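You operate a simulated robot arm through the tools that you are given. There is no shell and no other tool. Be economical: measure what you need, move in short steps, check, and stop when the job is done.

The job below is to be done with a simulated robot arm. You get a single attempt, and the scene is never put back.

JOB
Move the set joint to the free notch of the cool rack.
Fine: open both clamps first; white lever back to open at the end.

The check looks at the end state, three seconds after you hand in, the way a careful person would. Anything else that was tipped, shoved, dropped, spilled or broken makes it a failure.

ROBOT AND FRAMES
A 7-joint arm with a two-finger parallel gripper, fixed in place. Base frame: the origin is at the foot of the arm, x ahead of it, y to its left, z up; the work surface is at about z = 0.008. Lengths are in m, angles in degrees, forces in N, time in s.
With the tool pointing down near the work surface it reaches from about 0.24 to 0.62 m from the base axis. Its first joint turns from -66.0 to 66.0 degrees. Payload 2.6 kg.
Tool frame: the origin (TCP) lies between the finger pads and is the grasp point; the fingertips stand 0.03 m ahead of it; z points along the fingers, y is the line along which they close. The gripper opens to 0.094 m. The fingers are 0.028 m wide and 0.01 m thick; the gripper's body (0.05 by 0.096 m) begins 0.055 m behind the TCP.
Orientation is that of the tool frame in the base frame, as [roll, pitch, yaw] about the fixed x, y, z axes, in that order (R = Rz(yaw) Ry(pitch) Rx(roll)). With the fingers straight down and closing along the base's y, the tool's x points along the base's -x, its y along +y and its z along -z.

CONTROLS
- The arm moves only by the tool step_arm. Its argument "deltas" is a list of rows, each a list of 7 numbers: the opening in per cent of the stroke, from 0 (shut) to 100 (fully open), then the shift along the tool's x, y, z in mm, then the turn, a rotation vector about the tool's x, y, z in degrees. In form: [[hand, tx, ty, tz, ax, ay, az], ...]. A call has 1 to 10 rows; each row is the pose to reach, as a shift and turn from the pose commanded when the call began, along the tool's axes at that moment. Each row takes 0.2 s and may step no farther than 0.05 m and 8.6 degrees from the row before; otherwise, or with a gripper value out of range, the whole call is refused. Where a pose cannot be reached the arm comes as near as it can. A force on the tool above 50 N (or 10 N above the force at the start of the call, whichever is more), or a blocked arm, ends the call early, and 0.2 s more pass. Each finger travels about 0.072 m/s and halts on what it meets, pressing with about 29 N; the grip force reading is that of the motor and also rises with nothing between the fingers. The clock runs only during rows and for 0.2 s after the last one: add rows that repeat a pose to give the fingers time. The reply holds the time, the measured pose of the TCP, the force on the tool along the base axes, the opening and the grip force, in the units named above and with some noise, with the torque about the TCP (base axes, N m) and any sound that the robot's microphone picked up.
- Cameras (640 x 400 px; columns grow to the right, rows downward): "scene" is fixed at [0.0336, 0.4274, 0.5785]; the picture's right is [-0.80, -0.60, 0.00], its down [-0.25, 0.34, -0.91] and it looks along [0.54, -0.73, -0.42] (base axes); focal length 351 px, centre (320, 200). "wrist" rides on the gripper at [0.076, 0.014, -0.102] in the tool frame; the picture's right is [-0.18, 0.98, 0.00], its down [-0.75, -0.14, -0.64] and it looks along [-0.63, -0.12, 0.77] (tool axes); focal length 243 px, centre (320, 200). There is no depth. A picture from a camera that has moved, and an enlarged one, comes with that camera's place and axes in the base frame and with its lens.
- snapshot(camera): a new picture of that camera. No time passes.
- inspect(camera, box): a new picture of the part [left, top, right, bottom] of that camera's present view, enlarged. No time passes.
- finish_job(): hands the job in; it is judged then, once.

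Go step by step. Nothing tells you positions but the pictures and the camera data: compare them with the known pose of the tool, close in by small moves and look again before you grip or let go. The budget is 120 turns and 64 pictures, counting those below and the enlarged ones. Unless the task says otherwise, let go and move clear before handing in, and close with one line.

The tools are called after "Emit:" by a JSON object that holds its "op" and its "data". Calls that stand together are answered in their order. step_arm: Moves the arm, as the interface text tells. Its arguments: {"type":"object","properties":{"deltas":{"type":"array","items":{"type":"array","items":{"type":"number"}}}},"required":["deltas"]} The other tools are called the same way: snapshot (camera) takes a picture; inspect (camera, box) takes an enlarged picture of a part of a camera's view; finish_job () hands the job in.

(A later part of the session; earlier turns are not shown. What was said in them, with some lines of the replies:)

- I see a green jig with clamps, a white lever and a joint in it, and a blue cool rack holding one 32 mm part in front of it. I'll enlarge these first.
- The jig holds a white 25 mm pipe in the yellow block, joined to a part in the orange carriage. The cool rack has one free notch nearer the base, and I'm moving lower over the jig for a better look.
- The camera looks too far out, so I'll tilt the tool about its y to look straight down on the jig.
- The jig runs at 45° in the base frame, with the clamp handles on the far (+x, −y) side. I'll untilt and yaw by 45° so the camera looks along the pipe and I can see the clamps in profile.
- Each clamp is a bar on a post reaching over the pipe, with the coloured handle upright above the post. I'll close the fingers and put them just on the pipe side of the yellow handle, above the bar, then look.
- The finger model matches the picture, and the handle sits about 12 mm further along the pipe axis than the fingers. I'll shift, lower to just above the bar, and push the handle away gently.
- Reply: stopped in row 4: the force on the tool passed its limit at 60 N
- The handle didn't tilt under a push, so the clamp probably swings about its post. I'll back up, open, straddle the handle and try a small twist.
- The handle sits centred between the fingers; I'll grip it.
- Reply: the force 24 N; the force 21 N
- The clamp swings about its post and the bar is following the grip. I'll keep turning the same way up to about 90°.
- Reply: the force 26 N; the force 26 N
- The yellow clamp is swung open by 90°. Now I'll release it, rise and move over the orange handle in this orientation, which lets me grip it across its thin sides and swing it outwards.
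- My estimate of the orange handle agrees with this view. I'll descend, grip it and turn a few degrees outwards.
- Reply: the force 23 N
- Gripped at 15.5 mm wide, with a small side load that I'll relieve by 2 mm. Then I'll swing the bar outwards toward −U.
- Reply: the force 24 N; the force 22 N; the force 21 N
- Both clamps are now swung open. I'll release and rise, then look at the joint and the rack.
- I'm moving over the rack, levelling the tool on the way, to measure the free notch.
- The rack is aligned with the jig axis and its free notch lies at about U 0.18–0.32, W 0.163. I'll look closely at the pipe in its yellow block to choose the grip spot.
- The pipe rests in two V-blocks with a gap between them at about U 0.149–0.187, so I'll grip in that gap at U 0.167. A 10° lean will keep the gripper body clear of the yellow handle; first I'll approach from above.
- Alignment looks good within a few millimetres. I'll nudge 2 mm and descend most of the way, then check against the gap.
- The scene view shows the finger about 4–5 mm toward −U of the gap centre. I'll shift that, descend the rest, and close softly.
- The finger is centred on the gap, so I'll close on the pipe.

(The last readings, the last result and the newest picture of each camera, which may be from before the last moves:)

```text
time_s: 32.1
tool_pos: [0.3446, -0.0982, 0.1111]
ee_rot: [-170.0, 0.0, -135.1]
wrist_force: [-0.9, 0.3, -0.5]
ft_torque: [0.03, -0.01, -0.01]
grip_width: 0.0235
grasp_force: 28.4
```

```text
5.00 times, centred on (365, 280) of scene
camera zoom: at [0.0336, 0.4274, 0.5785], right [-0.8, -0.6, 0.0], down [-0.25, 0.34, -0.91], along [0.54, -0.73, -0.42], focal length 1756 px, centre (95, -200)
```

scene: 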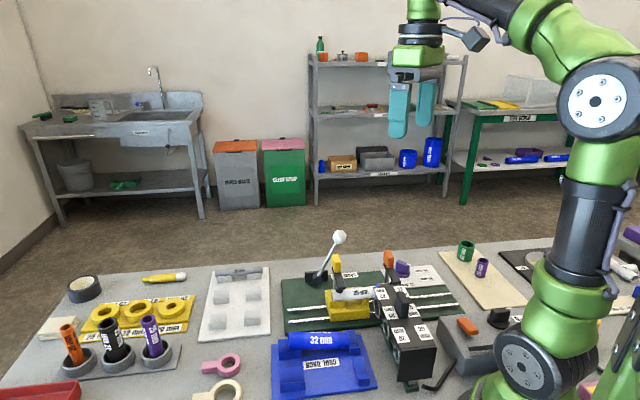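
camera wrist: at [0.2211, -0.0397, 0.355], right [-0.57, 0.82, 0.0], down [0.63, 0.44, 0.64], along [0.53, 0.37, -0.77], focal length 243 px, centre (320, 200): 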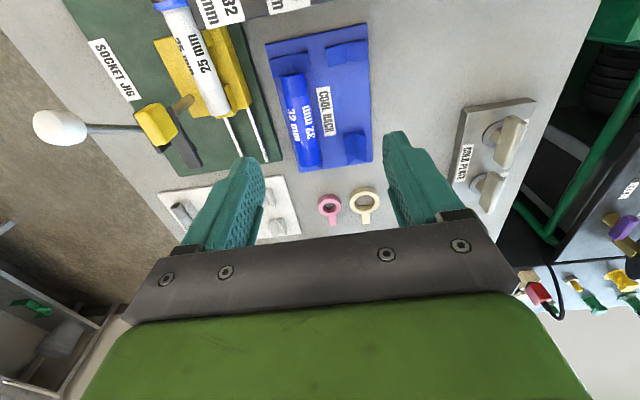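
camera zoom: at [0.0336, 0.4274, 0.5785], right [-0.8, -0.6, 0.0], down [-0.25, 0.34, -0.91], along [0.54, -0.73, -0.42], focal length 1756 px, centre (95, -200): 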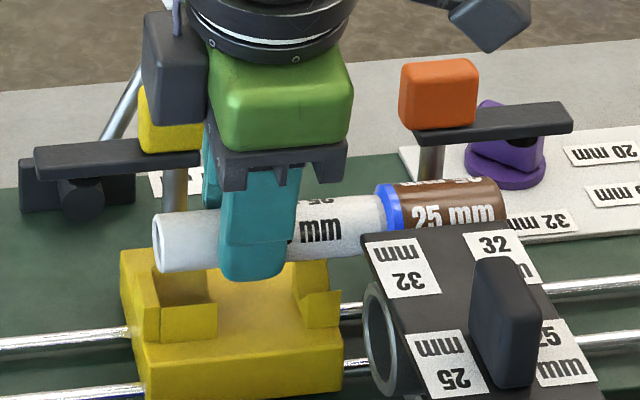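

The joint is free and held firmly. I'll lift it higher, shift along the jig axis past the heater, then cross to above the free notch.

Emit:
{"op": "step_arm", "data": {"deltas": [[10, 0, -4.3, -24.6, 0, 0, 0], [10, 0, -8.7, -49.2, 0, 0, 0], [10, -30, -8.7, -49.2, 0, 0, 0], [10, -60, -8.7, -49.2, 0, 0, 0], [10, -92, -8.7, -49.2, 0, 0, 0], [10, -92, -8.7, -49.2, 0, 0, 0]]}}

Emit:
{"op": "step_arm", "data": {"deltas": [[10, 0, 30, -5.3, 0, 0, 0], [10, 0, 70, -12.3, 0, 0, 0], [10, 0, 110, -19.4, 0, 0, 0], [10, 0, 150.7, -26.6, 0, 0, 0], [10, 0, 150.7, -26.6, 0, 0, 0]]}}

Emit:
{"op": "inspect", "data": {"camera": "scene", "box": [240, 240, 440, 400]}}

Emit:
{"op": "inspect", "data": {"camera": "wrist", "box": [180, 0, 460, 230]}}

```text
time_s: 33.5
tool_pos: [0.4094, -0.0335, 0.1622]
ee_rot: [-170.0, 0.1, -135.0]
wrist_force: [-0.6, -0.4, -0.9]
ft_torque: [0.0, -0.01, 0.02]
grip_width: 0.0236
grasp_force: 28.8
```

```text
time_s: 34.7
tool_pos: [0.3042, 0.0738, 0.1608]
ee_rot: [-170.0, 0.0, -135.1]
wrist_force: [-0.5, 0.5, -0.2]
ft_torque: [0.01, -0.01, -0.01]
grip_width: 0.0234
grasp_force: 29.0
```

```text
2.50 times, centred on (340, 320) of scene
camera zoom: at [0.0336, 0.4274, 0.5785], right [-0.8, -0.6, 0.0], down [-0.25, 0.34, -0.91], along [0.54, -0.73, -0.42], focal length 878 px, centre (270, -100)
```

zoom: 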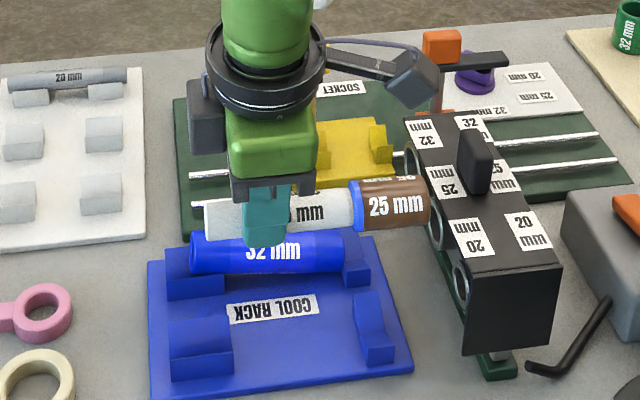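

```text
1.74 times, centred on (320, 115) of wrist
camera zoom: at [0.2277, 0.0435, 0.2594], right [-0.55, 0.82, -0.17], down [0.55, 0.51, 0.66], along [0.62, 0.27, -0.73], focal length 422 px, centre (320, 348)
```

zoom: 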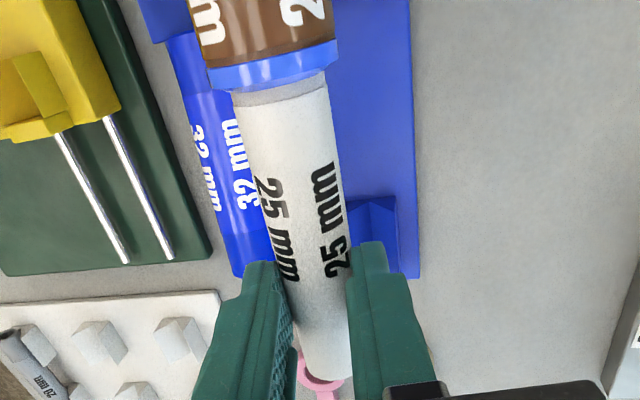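

The joint hovers over the free notch between the V-blocks. I'll fine-shift 4 mm along and 4 mm across, then lower most of the way.

Emit:
{"op": "step_arm", "data": {"deltas": [[10, -4, 3.9, -0.7, 0, 0, 0], [10, -4, 8.3, 24, 0, 0, 0], [10, -4, 12.6, 48.5, 0, 0, 0], [10, -4, 16.9, 73, 0, 0, 0], [10, -4, 16.9, 73, 0, 0, 0]]}}

Emit:
{"op": "inspect", "data": {"camera": "scene", "box": [260, 280, 400, 400]}}

Emit:
{"op": "inspect", "data": {"camera": "wrist", "box": [180, 0, 460, 230]}}

```text
time_s: 35.9
tool_pos: [0.3014, 0.0803, 0.0859]
ee_rot: [-170.0, 0.0, -135.1]
wrist_force: [0.0, -0.4, -0.9]
ft_torque: [0.03, -0.03, 0.05]
grip_width: 0.0236
grasp_force: 29.2
```

```text
3.33 times, centred on (330, 340) of scene
camera zoom: at [0.0337, 0.4274, 0.5785], right [-0.8, -0.6, 0.0], down [-0.25, 0.34, -0.91], along [0.54, -0.73, -0.42], focal length 1171 px, centre (287, -267)
```

zoom: 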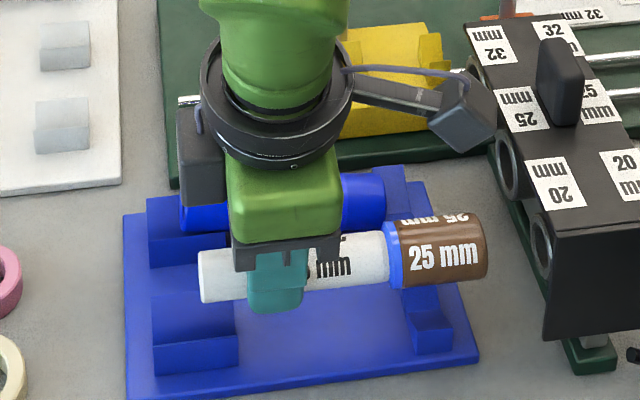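

```text
1.74 times, centred on (320, 115) of wrist
camera zoom: at [0.2259, 0.0496, 0.185], right [-0.55, 0.82, -0.17], down [0.55, 0.51, 0.66], along [0.62, 0.27, -0.73], focal length 422 px, centre (320, 348)
```

zoom: 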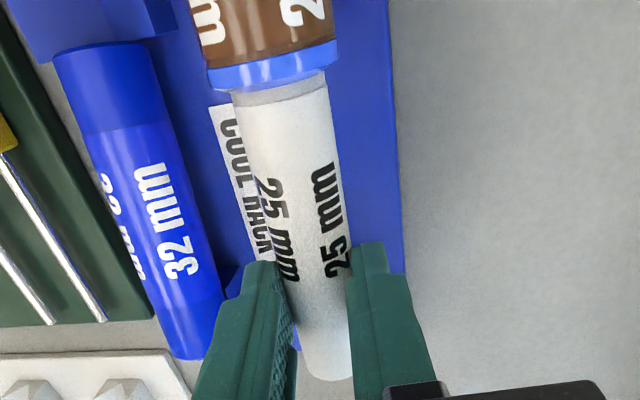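

Emit:
{"op": "step_arm", "data": {"deltas": [[10, 0, -2.5, 0.4, 0, 0, 0], [10, 0, -1.6, 5.3, 0, 0, 0], [10, 0, -0.8, 10.2, 0, 0, 0], [10, 0, -0.8, 10.2, 0, 0, 0]]}}

Emit:
{"op": "step_arm", "data": {"deltas": [[10, 0, 0.5, 3, 0, 0, 0], [10, 0, 0.5, 3, 0, 0, 0]]}}

Emit:
{"op": "inspect", "data": {"camera": "scene", "box": [280, 310, 390, 400]}}

```text
time_s: 36.9
tool_pos: [0.3055, 0.0792, 0.0776]
ee_rot: [-170.0, 0.1, -135.0]
wrist_force: [0.3, 0.1, -0.4]
ft_torque: [0.01, -0.04, 0.05]
grip_width: 0.0233
grasp_force: 29.0
```

```text
time_s: 37.5
tool_pos: [0.3035, 0.0774, 0.0744]
ee_rot: [-169.9, 0.0, -135.1]
wrist_force: [-0.1, -0.4, -0.3]
ft_torque: [0.02, -0.01, 0.01]
grip_width: 0.0231
grasp_force: 28.9
```

```text
4.44 times, centred on (335, 355) of scene
camera zoom: at [0.0336, 0.4274, 0.5785], right [-0.8, -0.6, 0.0], down [-0.25, 0.34, -0.91], along [0.54, -0.73, -0.42], focal length 1561 px, centre (253, -489)
```

zoom: 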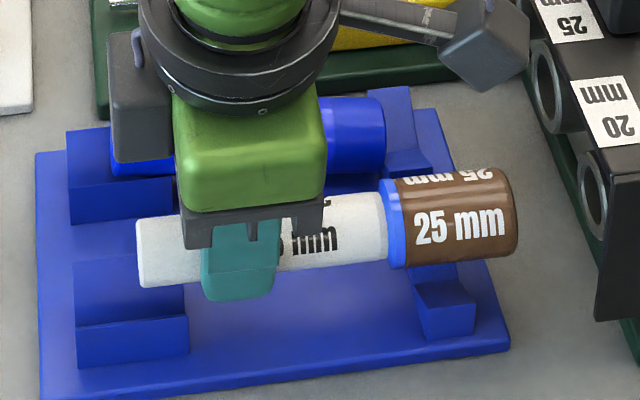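

No contact yet, so I'll keep lowering in small steps.

Emit:
{"op": "step_arm", "data": {"deltas": [[10, 0, 0.5, 3, 0, 0, 0], [10, 0, 0.5, 3, 0, 0, 0]]}}

Emit:
{"op": "step_arm", "data": {"deltas": [[10, 0, 0.5, 3, 0, 0, 0], [10, 0, 0.5, 3, 0, 0, 0]]}}

Emit:
{"op": "step_arm", "data": {"deltas": [[10, 0, 0.35, 2, 0, 0, 0], [10, 0, 0.35, 2, 0, 0, 0]]}}

```text
time_s: 38.1
tool_pos: [0.3036, 0.0786, 0.0716]
ee_rot: [-170.1, 0.0, -135.1]
wrist_force: [-0.8, 0.7, 0.1]
ft_torque: [0.02, -0.03, 0.01]
grip_width: 0.0233
grasp_force: 28.7
```

```text
time_s: 38.7
tool_pos: [0.3031, 0.0791, 0.068]
ee_rot: [-170.0, 0.0, -135.1]
wrist_force: [-0.1, 0.3, -0.7]
ft_torque: [0.04, -0.03, -0.02]
grip_width: 0.0232
grasp_force: 29.0
```

```text
time_s: 39.3
tool_pos: [0.3034, 0.0792, 0.0668]
ee_rot: [-170.0, 0.0, -135.1]
wrist_force: [0.1, 0.4, 0.6]
ft_torque: [0.01, -0.04, -0.04]
grip_width: 0.0232
grasp_force: 29.4
```

Emit:
{"op": "step_arm", "data": {"deltas": [[10, 0, 0.35, 2, 0, 0, 0], [10, 0, 0.35, 2, 0, 0, 0]]}}

Emit:
{"op": "inspect", "data": {"camera": "scene", "box": [280, 310, 390, 400]}}

Emit:
{"op": "inspect", "data": {"camera": "wrist", "box": [180, 0, 460, 230]}}

```text
time_s: 39.9
tool_pos: [0.3051, 0.0788, 0.0636]
ee_rot: [-170.0, 0.1, -135.1]
wrist_force: [-0.4, 0.2, 0.2]
ft_torque: [0.01, 0.0, 0.02]
grip_width: 0.0232
grasp_force: 29.1
```

```text
4.44 times, centred on (335, 355) of scene
camera zoom: at [0.0336, 0.4274, 0.5785], right [-0.8, -0.6, 0.0], down [-0.25, 0.34, -0.91], along [0.54, -0.73, -0.42], focal length 1561 px, centre (253, -489)
```

zoom: 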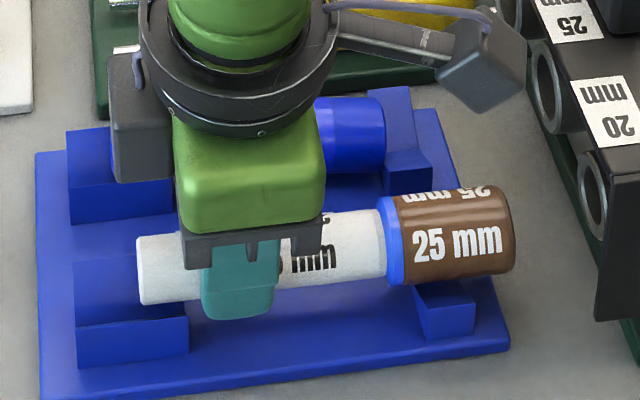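

```text
1.74 times, centred on (320, 115) of wrist
camera zoom: at [0.2279, 0.0476, 0.1621], right [-0.55, 0.82, -0.17], down [0.55, 0.51, 0.66], along [0.62, 0.27, -0.73], focal length 422 px, centre (320, 348)
```

zoom: 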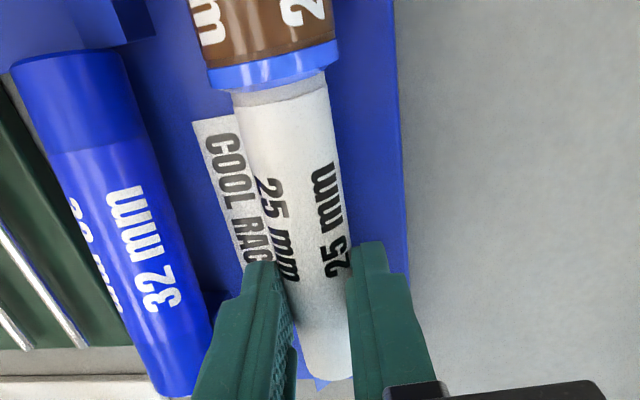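

Emit:
{"op": "step_arm", "data": {"deltas": [[10, 0, 0.35, 2, 0, 0, 0], [10, 0, 0.35, 2, 0, 0, 0]]}}

Emit:
{"op": "step_arm", "data": {"deltas": [[10, 0, 0.35, 2, 0, 0, 0], [10, 0, 0.35, 2, 0, 0, 0]]}}

Emit:
{"op": "step_arm", "data": {"deltas": [[10, 0, 0.25, 1.5, 0, 0, 0], [10, 0, 0.25, 1.5, 0, 0, 0]]}}

```text
time_s: 40.5
tool_pos: [0.3041, 0.0786, 0.062]
ee_rot: [-169.9, -0.1, -135.0]
wrist_force: [-0.7, 0.7, -0.5]
ft_torque: [0.03, -0.03, -0.03]
grip_width: 0.0233
grasp_force: 29.0
```

```text
time_s: 41.1
tool_pos: [0.3033, 0.0785, 0.0602]
ee_rot: [-170.0, 0.0, -135.1]
wrist_force: [0.4, 0.4, 0.6]
ft_torque: [0.06, -0.05, 0.0]
grip_width: 0.0232
grasp_force: 29.4
```

```text
time_s: 41.7
tool_pos: [0.3033, 0.0787, 0.058]
ee_rot: [-170.0, 0.1, -135.0]
wrist_force: [-3.0, 3.3, 6.2]
ft_torque: [0.17, -0.08, 0.1]
grip_width: 0.0233
grasp_force: 28.8
```

First contact: the pipe touches the +W wall of the wide V. I'll ease toward −W and continue down gently.

Emit:
{"op": "step_arm", "data": {"deltas": [[10, 0, 1.5, -0.3, 0, 0, 0], [10, 0, 1.5, -0.3, 0, 0, 0]]}}

Emit:
{"op": "step_arm", "data": {"deltas": [[10, 0, 0.25, 1.5, 0, 0, 0], [10, 0, 0.25, 1.5, 0, 0, 0]]}}

Emit:
{"op": "inspect", "data": {"camera": "scene", "box": [280, 310, 390, 400]}}

```text
time_s: 42.3
tool_pos: [0.3028, 0.0784, 0.058]
ee_rot: [-169.9, 0.0, -135.0]
wrist_force: [-0.7, -0.6, -0.6]
ft_torque: [-0.02, 0.01, -0.01]
grip_width: 0.0233
grasp_force: 28.9
```

```text
time_s: 42.9
tool_pos: [0.3033, 0.0788, 0.0568]
ee_rot: [-169.9, 0.1, -135.0]
wrist_force: [-4.4, 4.0, 10.4]
ft_torque: [0.11, -0.01, 0.13]
grip_width: 0.0231
grasp_force: 28.6
```

```text
4.44 times, centred on (335, 355) of scene
camera zoom: at [0.0336, 0.4274, 0.5785], right [-0.8, -0.6, 0.0], down [-0.25, 0.34, -0.91], along [0.54, -0.73, -0.42], focal length 1561 px, centre (253, -489)
```

zoom: 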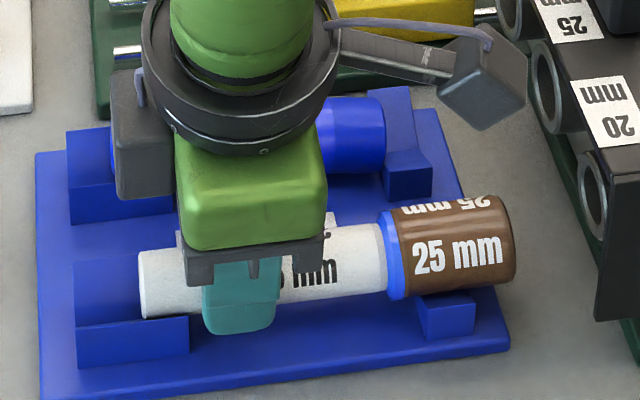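

Both ends now seem to be bearing on the notch. I'll ease another 1 mm, release a little, and check before lifting away.

Emit:
{"op": "step_arm", "data": {"deltas": [[10, 0, 1, -0.2, 0, 0, 0], [10, 0, 1, -0.2, 0, 0, 0]]}}

Emit:
{"op": "step_arm", "data": {"deltas": [[30, 0, 0, 0, 0, 0, 0], [34, 0, 0, 0, 0, 0, 0], [34, 0, 0, 0, 0, 0, 0]]}}

Emit:
{"op": "inspect", "data": {"camera": "scene", "box": [280, 310, 390, 400]}}

```text
time_s: 43.5
tool_pos: [0.3045, 0.0785, 0.056]
ee_rot: [-169.9, 0.1, -135.0]
wrist_force: [3.6, -0.8, 4.5]
ft_torque: [-0.05, -0.1, -0.02]
grip_width: 0.0233
grasp_force: 28.6
```

```text
time_s: 44.3
tool_pos: [0.3026, 0.08, 0.0568]
ee_rot: [-170.0, 0.0, -135.1]
wrist_force: [0.4, 0.0, -0.5]
ft_torque: [0.02, 0.0, 0.01]
grip_width: 0.0321
grasp_force: 0.1
```

```text
4.44 times, centred on (335, 355) of scene
camera zoom: at [0.0336, 0.4274, 0.5785], right [-0.8, -0.6, 0.0], down [-0.25, 0.34, -0.91], along [0.54, -0.73, -0.42], focal length 1561 px, centre (253, -489)
```

zoom: 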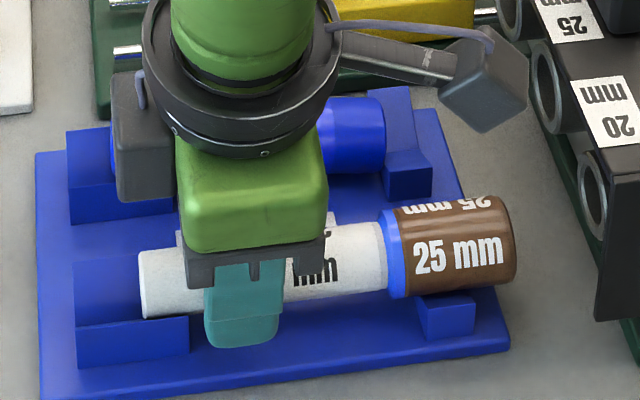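

It didn't move on release. I'll back straight out along the tool axis and check the joint.

Emit:
{"op": "step_arm", "data": {"deltas": [[36, 0, 0, -10, 0, 0, 0], [36, 0, 0, -30, 0, 0, 0], [36, 0, 0, -70, 0, 0, 0], [36, 0, 0, -110, 0, 0, 0], [36, 0, 0, -150, 0, 0, 0], [36, 0, 0, -150, -8, 0, 0], [36, 0, 0, -150, -10, 0, 0]]}}

Emit:
{"op": "inspect", "data": {"camera": "scene", "box": [250, 220, 430, 400]}}

Emit:
{"op": "inspect", "data": {"camera": "scene", "box": [280, 310, 390, 400]}}

```text
time_s: 45.9
tool_pos: [0.2849, 0.0988, 0.2041]
ee_rot: [179.9, 0.1, -135.1]
wrist_force: [-0.7, 0.1, 0.0]
ft_torque: [-0.01, -0.02, 0.04]
grip_width: 0.0341
grasp_force: 0.1
```

```text
2.22 times, centred on (340, 310) of scene
camera zoom: at [0.0336, 0.4274, 0.5785], right [-0.8, -0.6, 0.0], down [-0.25, 0.34, -0.91], along [0.54, -0.73, -0.42], focal length 781 px, centre (276, -44)
```

zoom: 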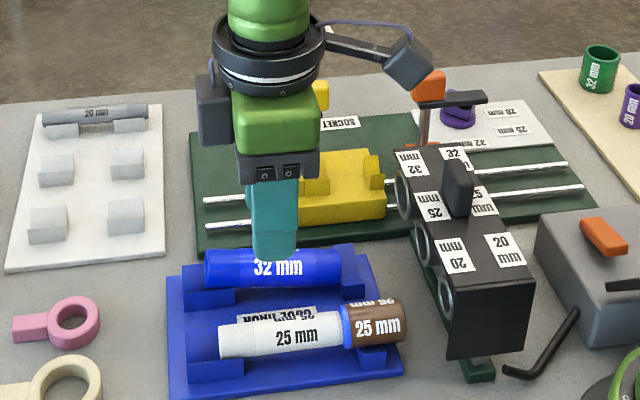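

```text
4.44 times, centred on (335, 355) of scene
camera zoom: at [0.0336, 0.4274, 0.5785], right [-0.8, -0.6, 0.0], down [-0.25, 0.34, -0.91], along [0.54, -0.73, -0.42], focal length 1561 px, centre (253, -489)
```

zoom: 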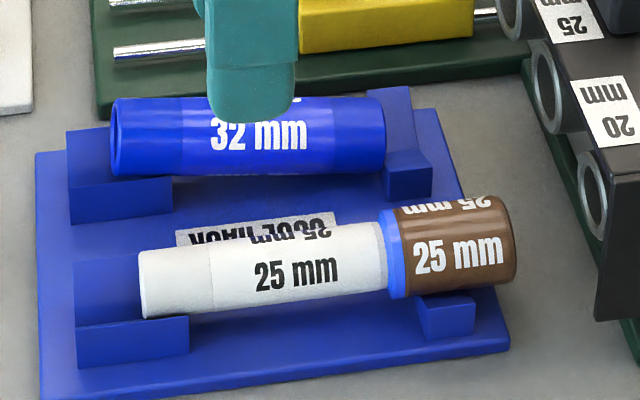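

The joint sits in the free notch just like the 32 mm one beside it. Next is the white lever: I'll rise, move over its knob, and look.

Emit:
{"op": "step_arm", "data": {"deltas": [[60, 0, 0, -45, 0, 0, 0], [60, 15, -45, -46, 0, 0, 0], [60, 30, -90, -46, 0, 0, 0], [60, 45, -135, -46, 0, 0, 0], [60, 60, -180, -46, 0, 0, 0], [60, 75, -225, -46, 0, 0, 0], [60, 85, -265, -46, 0, 0, 0], [60, 93, -295, -46, 0, 0, 0], [60, 93, -295, -46, 0, 0, 0]]}}

Emit:
{"op": "inspect", "data": {"camera": "wrist", "box": [200, 20, 440, 220]}}

Emit:
{"op": "inspect", "data": {"camera": "scene", "box": [290, 190, 440, 310]}}

```text
time_s: 47.9
tool_pos: [0.4278, -0.1769, 0.2502]
ee_rot: [-180.0, 0.0, -135.0]
wrist_force: [0.0, -0.5, -0.6]
ft_torque: [-0.02, 0.01, -0.01]
grip_width: 0.0566
grasp_force: 0.1
```

```text
2.00 times, centred on (320, 120) of wrist
camera zoom: at [0.3633, -0.2196, 0.3531], right [-0.56, 0.83, 0.0], down [0.63, 0.43, 0.64], along [0.53, 0.36, -0.77], focal length 485 px, centre (320, 360)
```

zoom: 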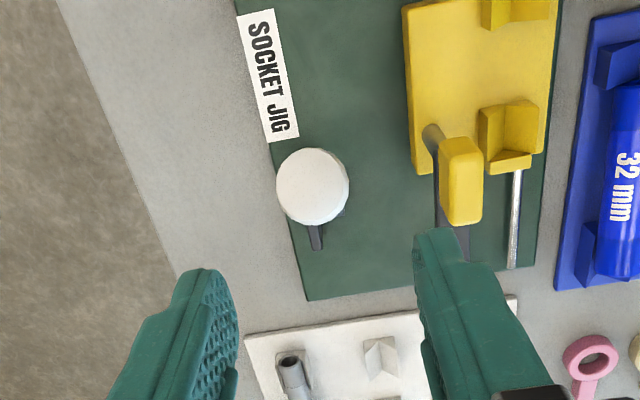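

```text
3.33 times, centred on (365, 250) of scene
camera zoom: at [0.0337, 0.4274, 0.5785], right [-0.8, -0.6, 0.0], down [-0.25, 0.34, -0.91], along [0.54, -0.73, -0.42], focal length 1171 px, centre (170, 33)
```

zoom: 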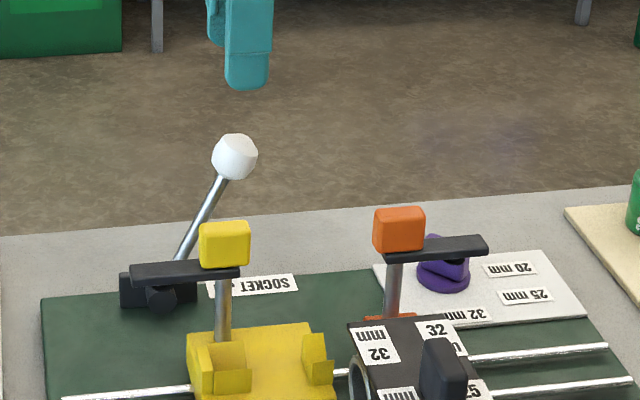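

The knob is centred below the tool, so I'll descend and grip it.

Emit:
{"op": "step_arm", "data": {"deltas": [[60, 2, -2, 40, 0, 0, 0], [60, 2, -2, 75, 0, 0, 0], [60, 2, -2, 92, 0, 0, 0], [45, 2, -2, 92, 0, 0, 0], [32, 2, -2, 92, 0, 0, 0], [22, 2, -2, 92, 0, 0, 0], [22, 2, -2, 92, 0, 0, 0]]}}

Emit:
{"op": "inspect", "data": {"camera": "scene", "box": [290, 190, 440, 310]}}

```text
time_s: 49.5
tool_pos: [0.428, -0.1793, 0.1577]
ee_rot: [-179.8, 0.0, -135.0]
wrist_force: [16.5, -10.7, -8.8]
ft_torque: [0.03, -0.08, 0.01]
grip_width: 0.0323
grasp_force: 45.1
```

```text
3.33 times, centred on (365, 250) of scene
camera zoom: at [0.0337, 0.4274, 0.5785], right [-0.8, -0.6, 0.0], down [-0.25, 0.34, -0.91], along [0.54, -0.73, -0.42], focal length 1171 px, centre (170, 33)
```

zoom: 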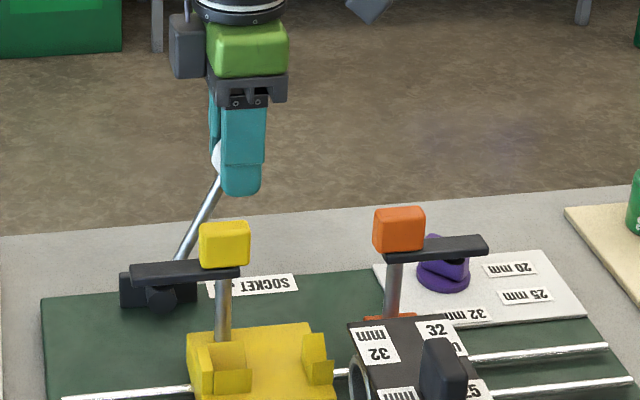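

Emit:
{"op": "step_arm", "data": {"deltas": [[22, 0, -1.5, 0, 0, 0, 0], [22, -8, -1.5, -4, 0, 0, 0], [22, -16, -1.5, -7, 0, 0, 0], [22, -16, -1.5, -7, 0, 0, 0]]}}

Emit:
{"op": "inspect", "data": {"camera": "scene", "box": [290, 190, 440, 310]}}

```text
time_s: 50.5
tool_pos: [0.4395, -0.1691, 0.1645]
ee_rot: [180.0, 0.0, -135.2]
wrist_force: [-9.2, -6.0, -2.8]
ft_torque: [-0.9, 0.87, -0.05]
grip_width: 0.0316
grasp_force: 44.8
```

```text
3.33 times, centred on (365, 250) of scene
camera zoom: at [0.0337, 0.4274, 0.5785], right [-0.8, -0.6, 0.0], down [-0.25, 0.34, -0.91], along [0.54, -0.73, -0.42], focal length 1171 px, centre (170, 33)
```

zoom: 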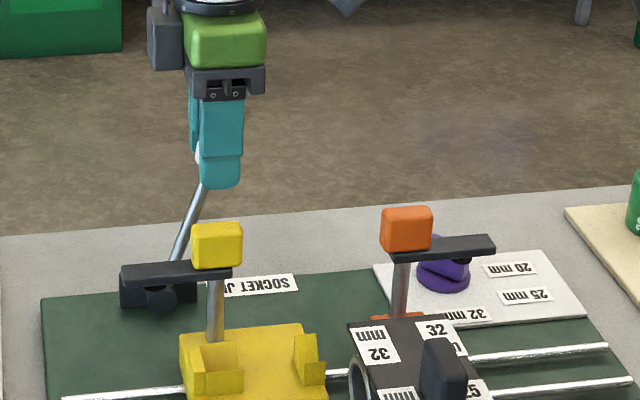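

The lever drives both carriages apart, so this is the opening direction. I'll continue along the arc.

Emit:
{"op": "step_arm", "data": {"deltas": [[22, -10, 0, -3, 0, 0, 0], [22, -20, 0, -5.4, 0, 0, 0], [22, -30, 0, -6.7, 0, 0, 0], [22, -41, 0, -7.2, 0, 0, 0], [22, -41, 0, -7.2, 0, 0, 0]]}}

Emit:
{"op": "inspect", "data": {"camera": "scene", "box": [290, 190, 440, 310]}}

```text
time_s: 51.7
tool_pos: [0.4691, -0.14, 0.1732]
ee_rot: [-180.0, 0.0, -134.9]
wrist_force: [-11.3, -2.3, 1.7]
ft_torque: [-0.89, 0.89, -0.05]
grip_width: 0.0319
grasp_force: 45.3
```

```text
3.33 times, centred on (365, 250) of scene
camera zoom: at [0.0336, 0.4274, 0.5785], right [-0.8, -0.6, 0.0], down [-0.25, 0.34, -0.91], along [0.54, -0.73, -0.42], focal length 1171 px, centre (170, 33)
```

zoom: 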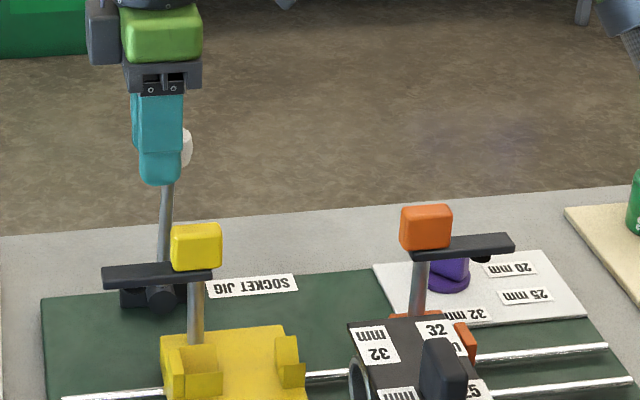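

Emit:
{"op": "step_arm", "data": {"deltas": [[22, -10, 0, 0.6, 0, 0, 0], [22, -21, 0, 1.8, 0, 0, 0], [22, -31, 0, 4, 0, 0, 0], [22, -41, 0, 7, 0, 0, 0], [22, -41, 0, 7, 0, 0, 0]]}}

Emit:
{"op": "inspect", "data": {"camera": "scene", "box": [270, 190, 420, 310]}}

```text
time_s: 52.9
tool_pos: [0.4976, -0.1112, 0.1655]
ee_rot: [-179.9, 0.1, -135.1]
wrist_force: [-11.6, 2.6, 15.7]
ft_torque: [-0.91, 0.94, -0.13]
grip_width: 0.0319
grasp_force: 44.8
```

```text
3.33 times, centred on (345, 250) of scene
camera zoom: at [0.0335, 0.4275, 0.5785], right [-0.8, -0.6, 0.0], down [-0.25, 0.34, -0.91], along [0.54, -0.73, -0.42], focal length 1171 px, centre (237, 33)
```

zoom: 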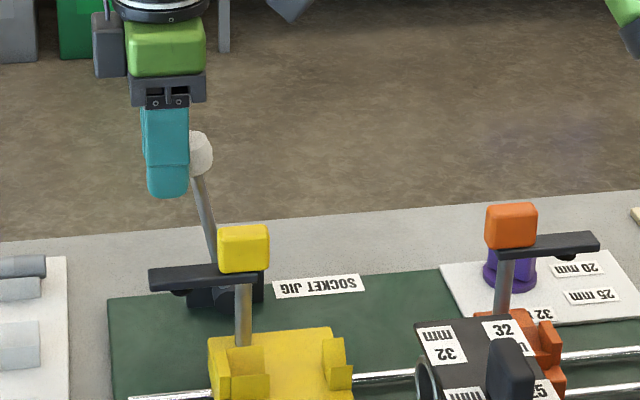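

The knob has slipped toward the back of the grip with the lever just past vertical. I'll open, re-centre on the knob and continue.

Emit:
{"op": "step_arm", "data": {"deltas": [[45, 0, 0, 0, 0, 0, 0], [60, 0, 0, 0, 0, 0, 0], [60, 12, 0, 0, 0, 0, 0], [60, 23, 0, 2, 0, 0, 0], [60, 23, 0, 2, 0, 0, 0]]}}

Emit:
{"op": "inspect", "data": {"camera": "scene", "box": [270, 190, 420, 310]}}

```text
time_s: 54.1
tool_pos: [0.482, -0.1273, 0.1635]
ee_rot: [-180.0, 0.0, -135.1]
wrist_force: [0.3, 1.0, 0.4]
ft_torque: [-0.01, 0.0, 0.03]
grip_width: 0.0564
grasp_force: 0.1
```

```text
3.33 times, centred on (345, 250) of scene
camera zoom: at [0.0336, 0.4274, 0.5785], right [-0.8, -0.6, 0.0], down [-0.25, 0.34, -0.91], along [0.54, -0.73, -0.42], focal length 1171 px, centre (237, 33)
```

zoom: 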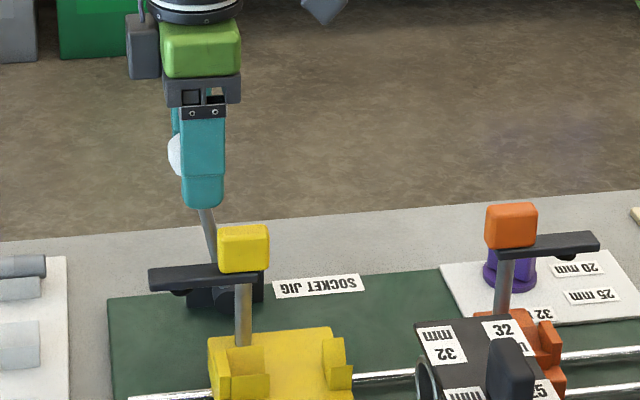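

Emit:
{"op": "step_arm", "data": {"deltas": [[60, -8, 0, 0, 0, 0, 0], [45, -8, 0, 0, 0, 0, 0], [32, -8, 0, 0, 0, 0, 0], [20, -8, 0, 0, 0, 0, 0], [20, -8, 0, 0, 0, 0, 0], [20, -16, 0, 2, 0, 0, 0], [20, -25, 0, 5, 0, 0, 0], [20, -33, 0, 8, 0, 0, 0], [20, -41, 0, 12, 0, 0, 0], [20, -41, 0, 12, 0, 0, 0]]}}

Emit:
{"op": "inspect", "data": {"camera": "scene", "box": [270, 190, 420, 310]}}

```text
time_s: 56.3
tool_pos: [0.5098, -0.0986, 0.1522]
ee_rot: [-179.7, 0.0, -135.1]
wrist_force: [-2.3, -8.7, 7.6]
ft_torque: [-0.82, 0.95, 0.07]
grip_width: 0.0319
grasp_force: 44.8
```

```text
3.33 times, centred on (345, 250) of scene
camera zoom: at [0.0336, 0.4274, 0.5785], right [-0.8, -0.6, 0.0], down [-0.25, 0.34, -0.91], along [0.54, -0.73, -0.42], focal length 1171 px, centre (237, 33)
```

zoom: 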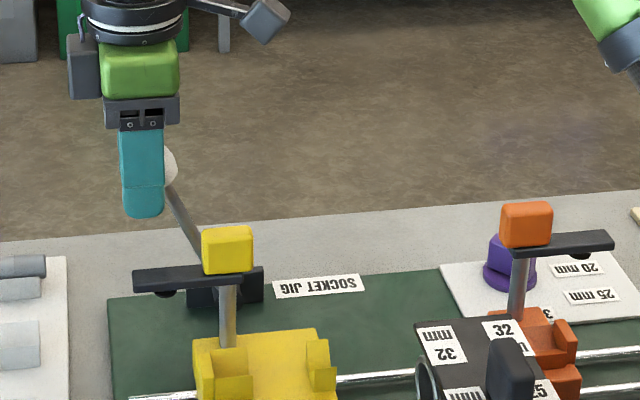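

The lever is about 24° past vertical and the carriages are still moving. I'll continue toward the stop.

Emit:
{"op": "step_arm", "data": {"deltas": [[20, -6, 0, 3, 0, 0, 0], [20, -12, 0, 6, 0, 0, 0], [20, -18, 0, 10, 0, 0, 0], [20, -18, 0, 10, 0, 0, 0]]}}

Emit:
{"op": "inspect", "data": {"camera": "scene", "box": [270, 190, 420, 310]}}

```text
time_s: 57.3
tool_pos: [0.5231, -0.0844, 0.1412]
ee_rot: [179.8, 0.0, -135.0]
wrist_force: [-3.4, -5.2, 8.6]
ft_torque: [-0.97, 0.96, 0.03]
grip_width: 0.0321
grasp_force: 44.5
```

```text
3.33 times, centred on (345, 250) of scene
camera zoom: at [0.0336, 0.4274, 0.5785], right [-0.8, -0.6, 0.0], down [-0.25, 0.34, -0.91], along [0.54, -0.73, -0.42], focal length 1171 px, centre (237, 33)
```

zoom: 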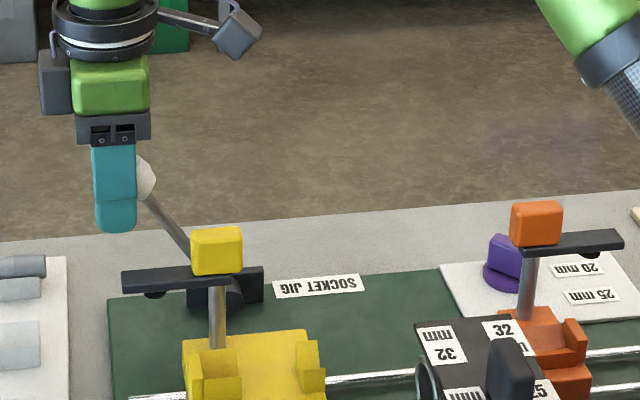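

Emit:
{"op": "step_arm", "data": {"deltas": [[20, -7, 0, 5, 0, 0, 0], [20, -14, 0, 10, 0, 0, 0], [20, -20, 0, 16, 0, 0, 0], [20, -20, 0, 16, 0, 0, 0]]}}

Emit:
{"op": "inspect", "data": {"camera": "scene", "box": [270, 190, 420, 310]}}

```text
time_s: 58.3
tool_pos: [0.5356, -0.071, 0.125]
ee_rot: [-180.0, 0.0, -135.1]
wrist_force: [-23.0, -9.0, 23.4]
ft_torque: [-0.02, -0.05, -0.07]
grip_width: 0.032
grasp_force: 44.9
```

```text
3.33 times, centred on (345, 250) of scene
camera zoom: at [0.0335, 0.4274, 0.5785], right [-0.8, -0.6, 0.0], down [-0.25, 0.34, -0.91], along [0.54, -0.73, -0.42], focal length 1171 px, centre (237, 33)
```

zoom: 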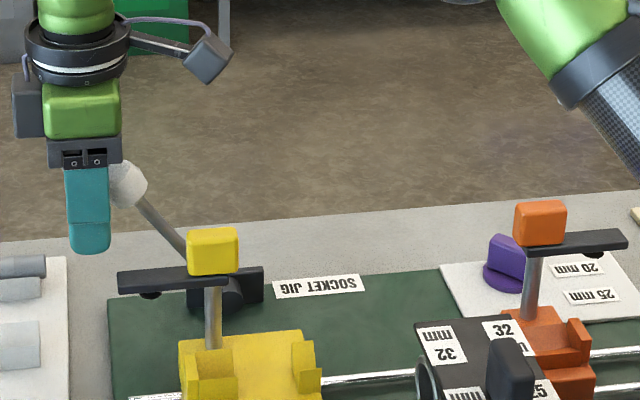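

The ball slipped under more force with little further carriage motion, so the stop is probably close. I'll release, move up and behind the knob with closed fingers, and push to confirm.

Emit:
{"op": "step_arm", "data": {"deltas": [[55, 0, 0, 0, 0, 0, 0], [55, 0, 0, 0, 0, 0, 0], [55, 0, 0, -40, 0, 0, 0], [55, 0, 0, -80, 0, 0, 0], [30, 30, 0, -80, 0, 0, 0], [0, 60, 0, -80, 0, 0, 0], [0, 60, 0, -80, 0, 0, 0], [0, 60, 0, -80, 0, 0, 0]]}}

Emit:
{"op": "inspect", "data": {"camera": "scene", "box": [270, 190, 420, 310]}}

```text
time_s: 60.1
tool_pos: [0.4932, -0.1153, 0.2063]
ee_rot: [180.0, 0.0, -135.1]
wrist_force: [-0.9, -0.3, -1.0]
ft_torque: [0.05, -0.01, 0.03]
grip_width: 0.0
grasp_force: 29.5
```

```text
3.33 times, centred on (345, 250) of scene
camera zoom: at [0.0336, 0.4274, 0.5785], right [-0.8, -0.6, 0.0], down [-0.25, 0.34, -0.91], along [0.54, -0.73, -0.42], focal length 1171 px, centre (237, 33)
```

zoom: 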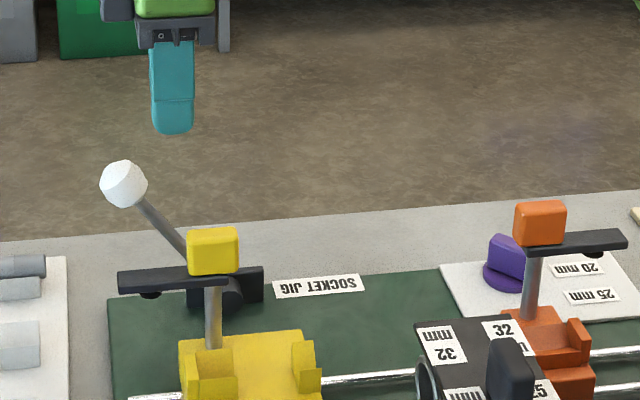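

Emit:
{"op": "step_arm", "data": {"deltas": [[0, 0, 0, 30, 0, 0, 0], [0, 0, 0, 56, 0, 0, 0], [0, -5, 0, 56, 0, 0, 0], [0, -10, 0, 56, 0, 0, 0], [0, -15, 0, 58, 0, 0, 0], [0, -20, 0, 61, 0, 0, 0], [0, -20, 0, 61, 0, 0, 0]]}}

Emit:
{"op": "inspect", "data": {"camera": "scene", "box": [270, 190, 420, 310]}}

```text
time_s: 61.2
tool_pos: [0.4977, -0.1173, 0.148]
ee_rot: [-179.9, -1.0, -136.0]
wrist_force: [-2.0, -2.0, -0.7]
ft_torque: [-0.01, 0.04, 0.01]
grip_width: 0.0003
grasp_force: 29.1
stopped in row 5: the force on the tool passed its limit at 56 N (the readings are from after the stop); the commanded pose is now the measured one
```

```text
refused: no pictures are left
```

A firm 56 N stop with no give means the lever is at its open end. I have no pictures left, so I'll back off, rise clear and hand in.

Emit:
{"op": "step_arm", "data": {"deltas": [[0, 6, 0, 0, 0, 0, 0], [0, 6, 0, -40, 0, 0, 0], [0, 6, 0, -85, 0, 0, 0], [0, 6, 0, -130, 0, 0, 0], [0, 6, 0, -130, 0, 0, 0]]}}

```text
time_s: 62.4
tool_pos: [0.4943, -0.1198, 0.2765]
ee_rot: [180.0, -0.9, -135.8]
wrist_force: [0.0, -0.5, -0.8]
ft_torque: [0.01, -0.01, -0.03]
grip_width: 0.0003
grasp_force: 28.5
```

The arm is clear above the jig and nothing is held, so I'm handing in.

Emit:
{"op": "finish_job", "data": {}}

```text
The job is handed in.
```

I opened both clamps, moved the 25 mm joint into the cool rack's free notch, and pushed the white lever to its open stop; I had no pictures left after that last push, so the lever's final position rests on the force reading.
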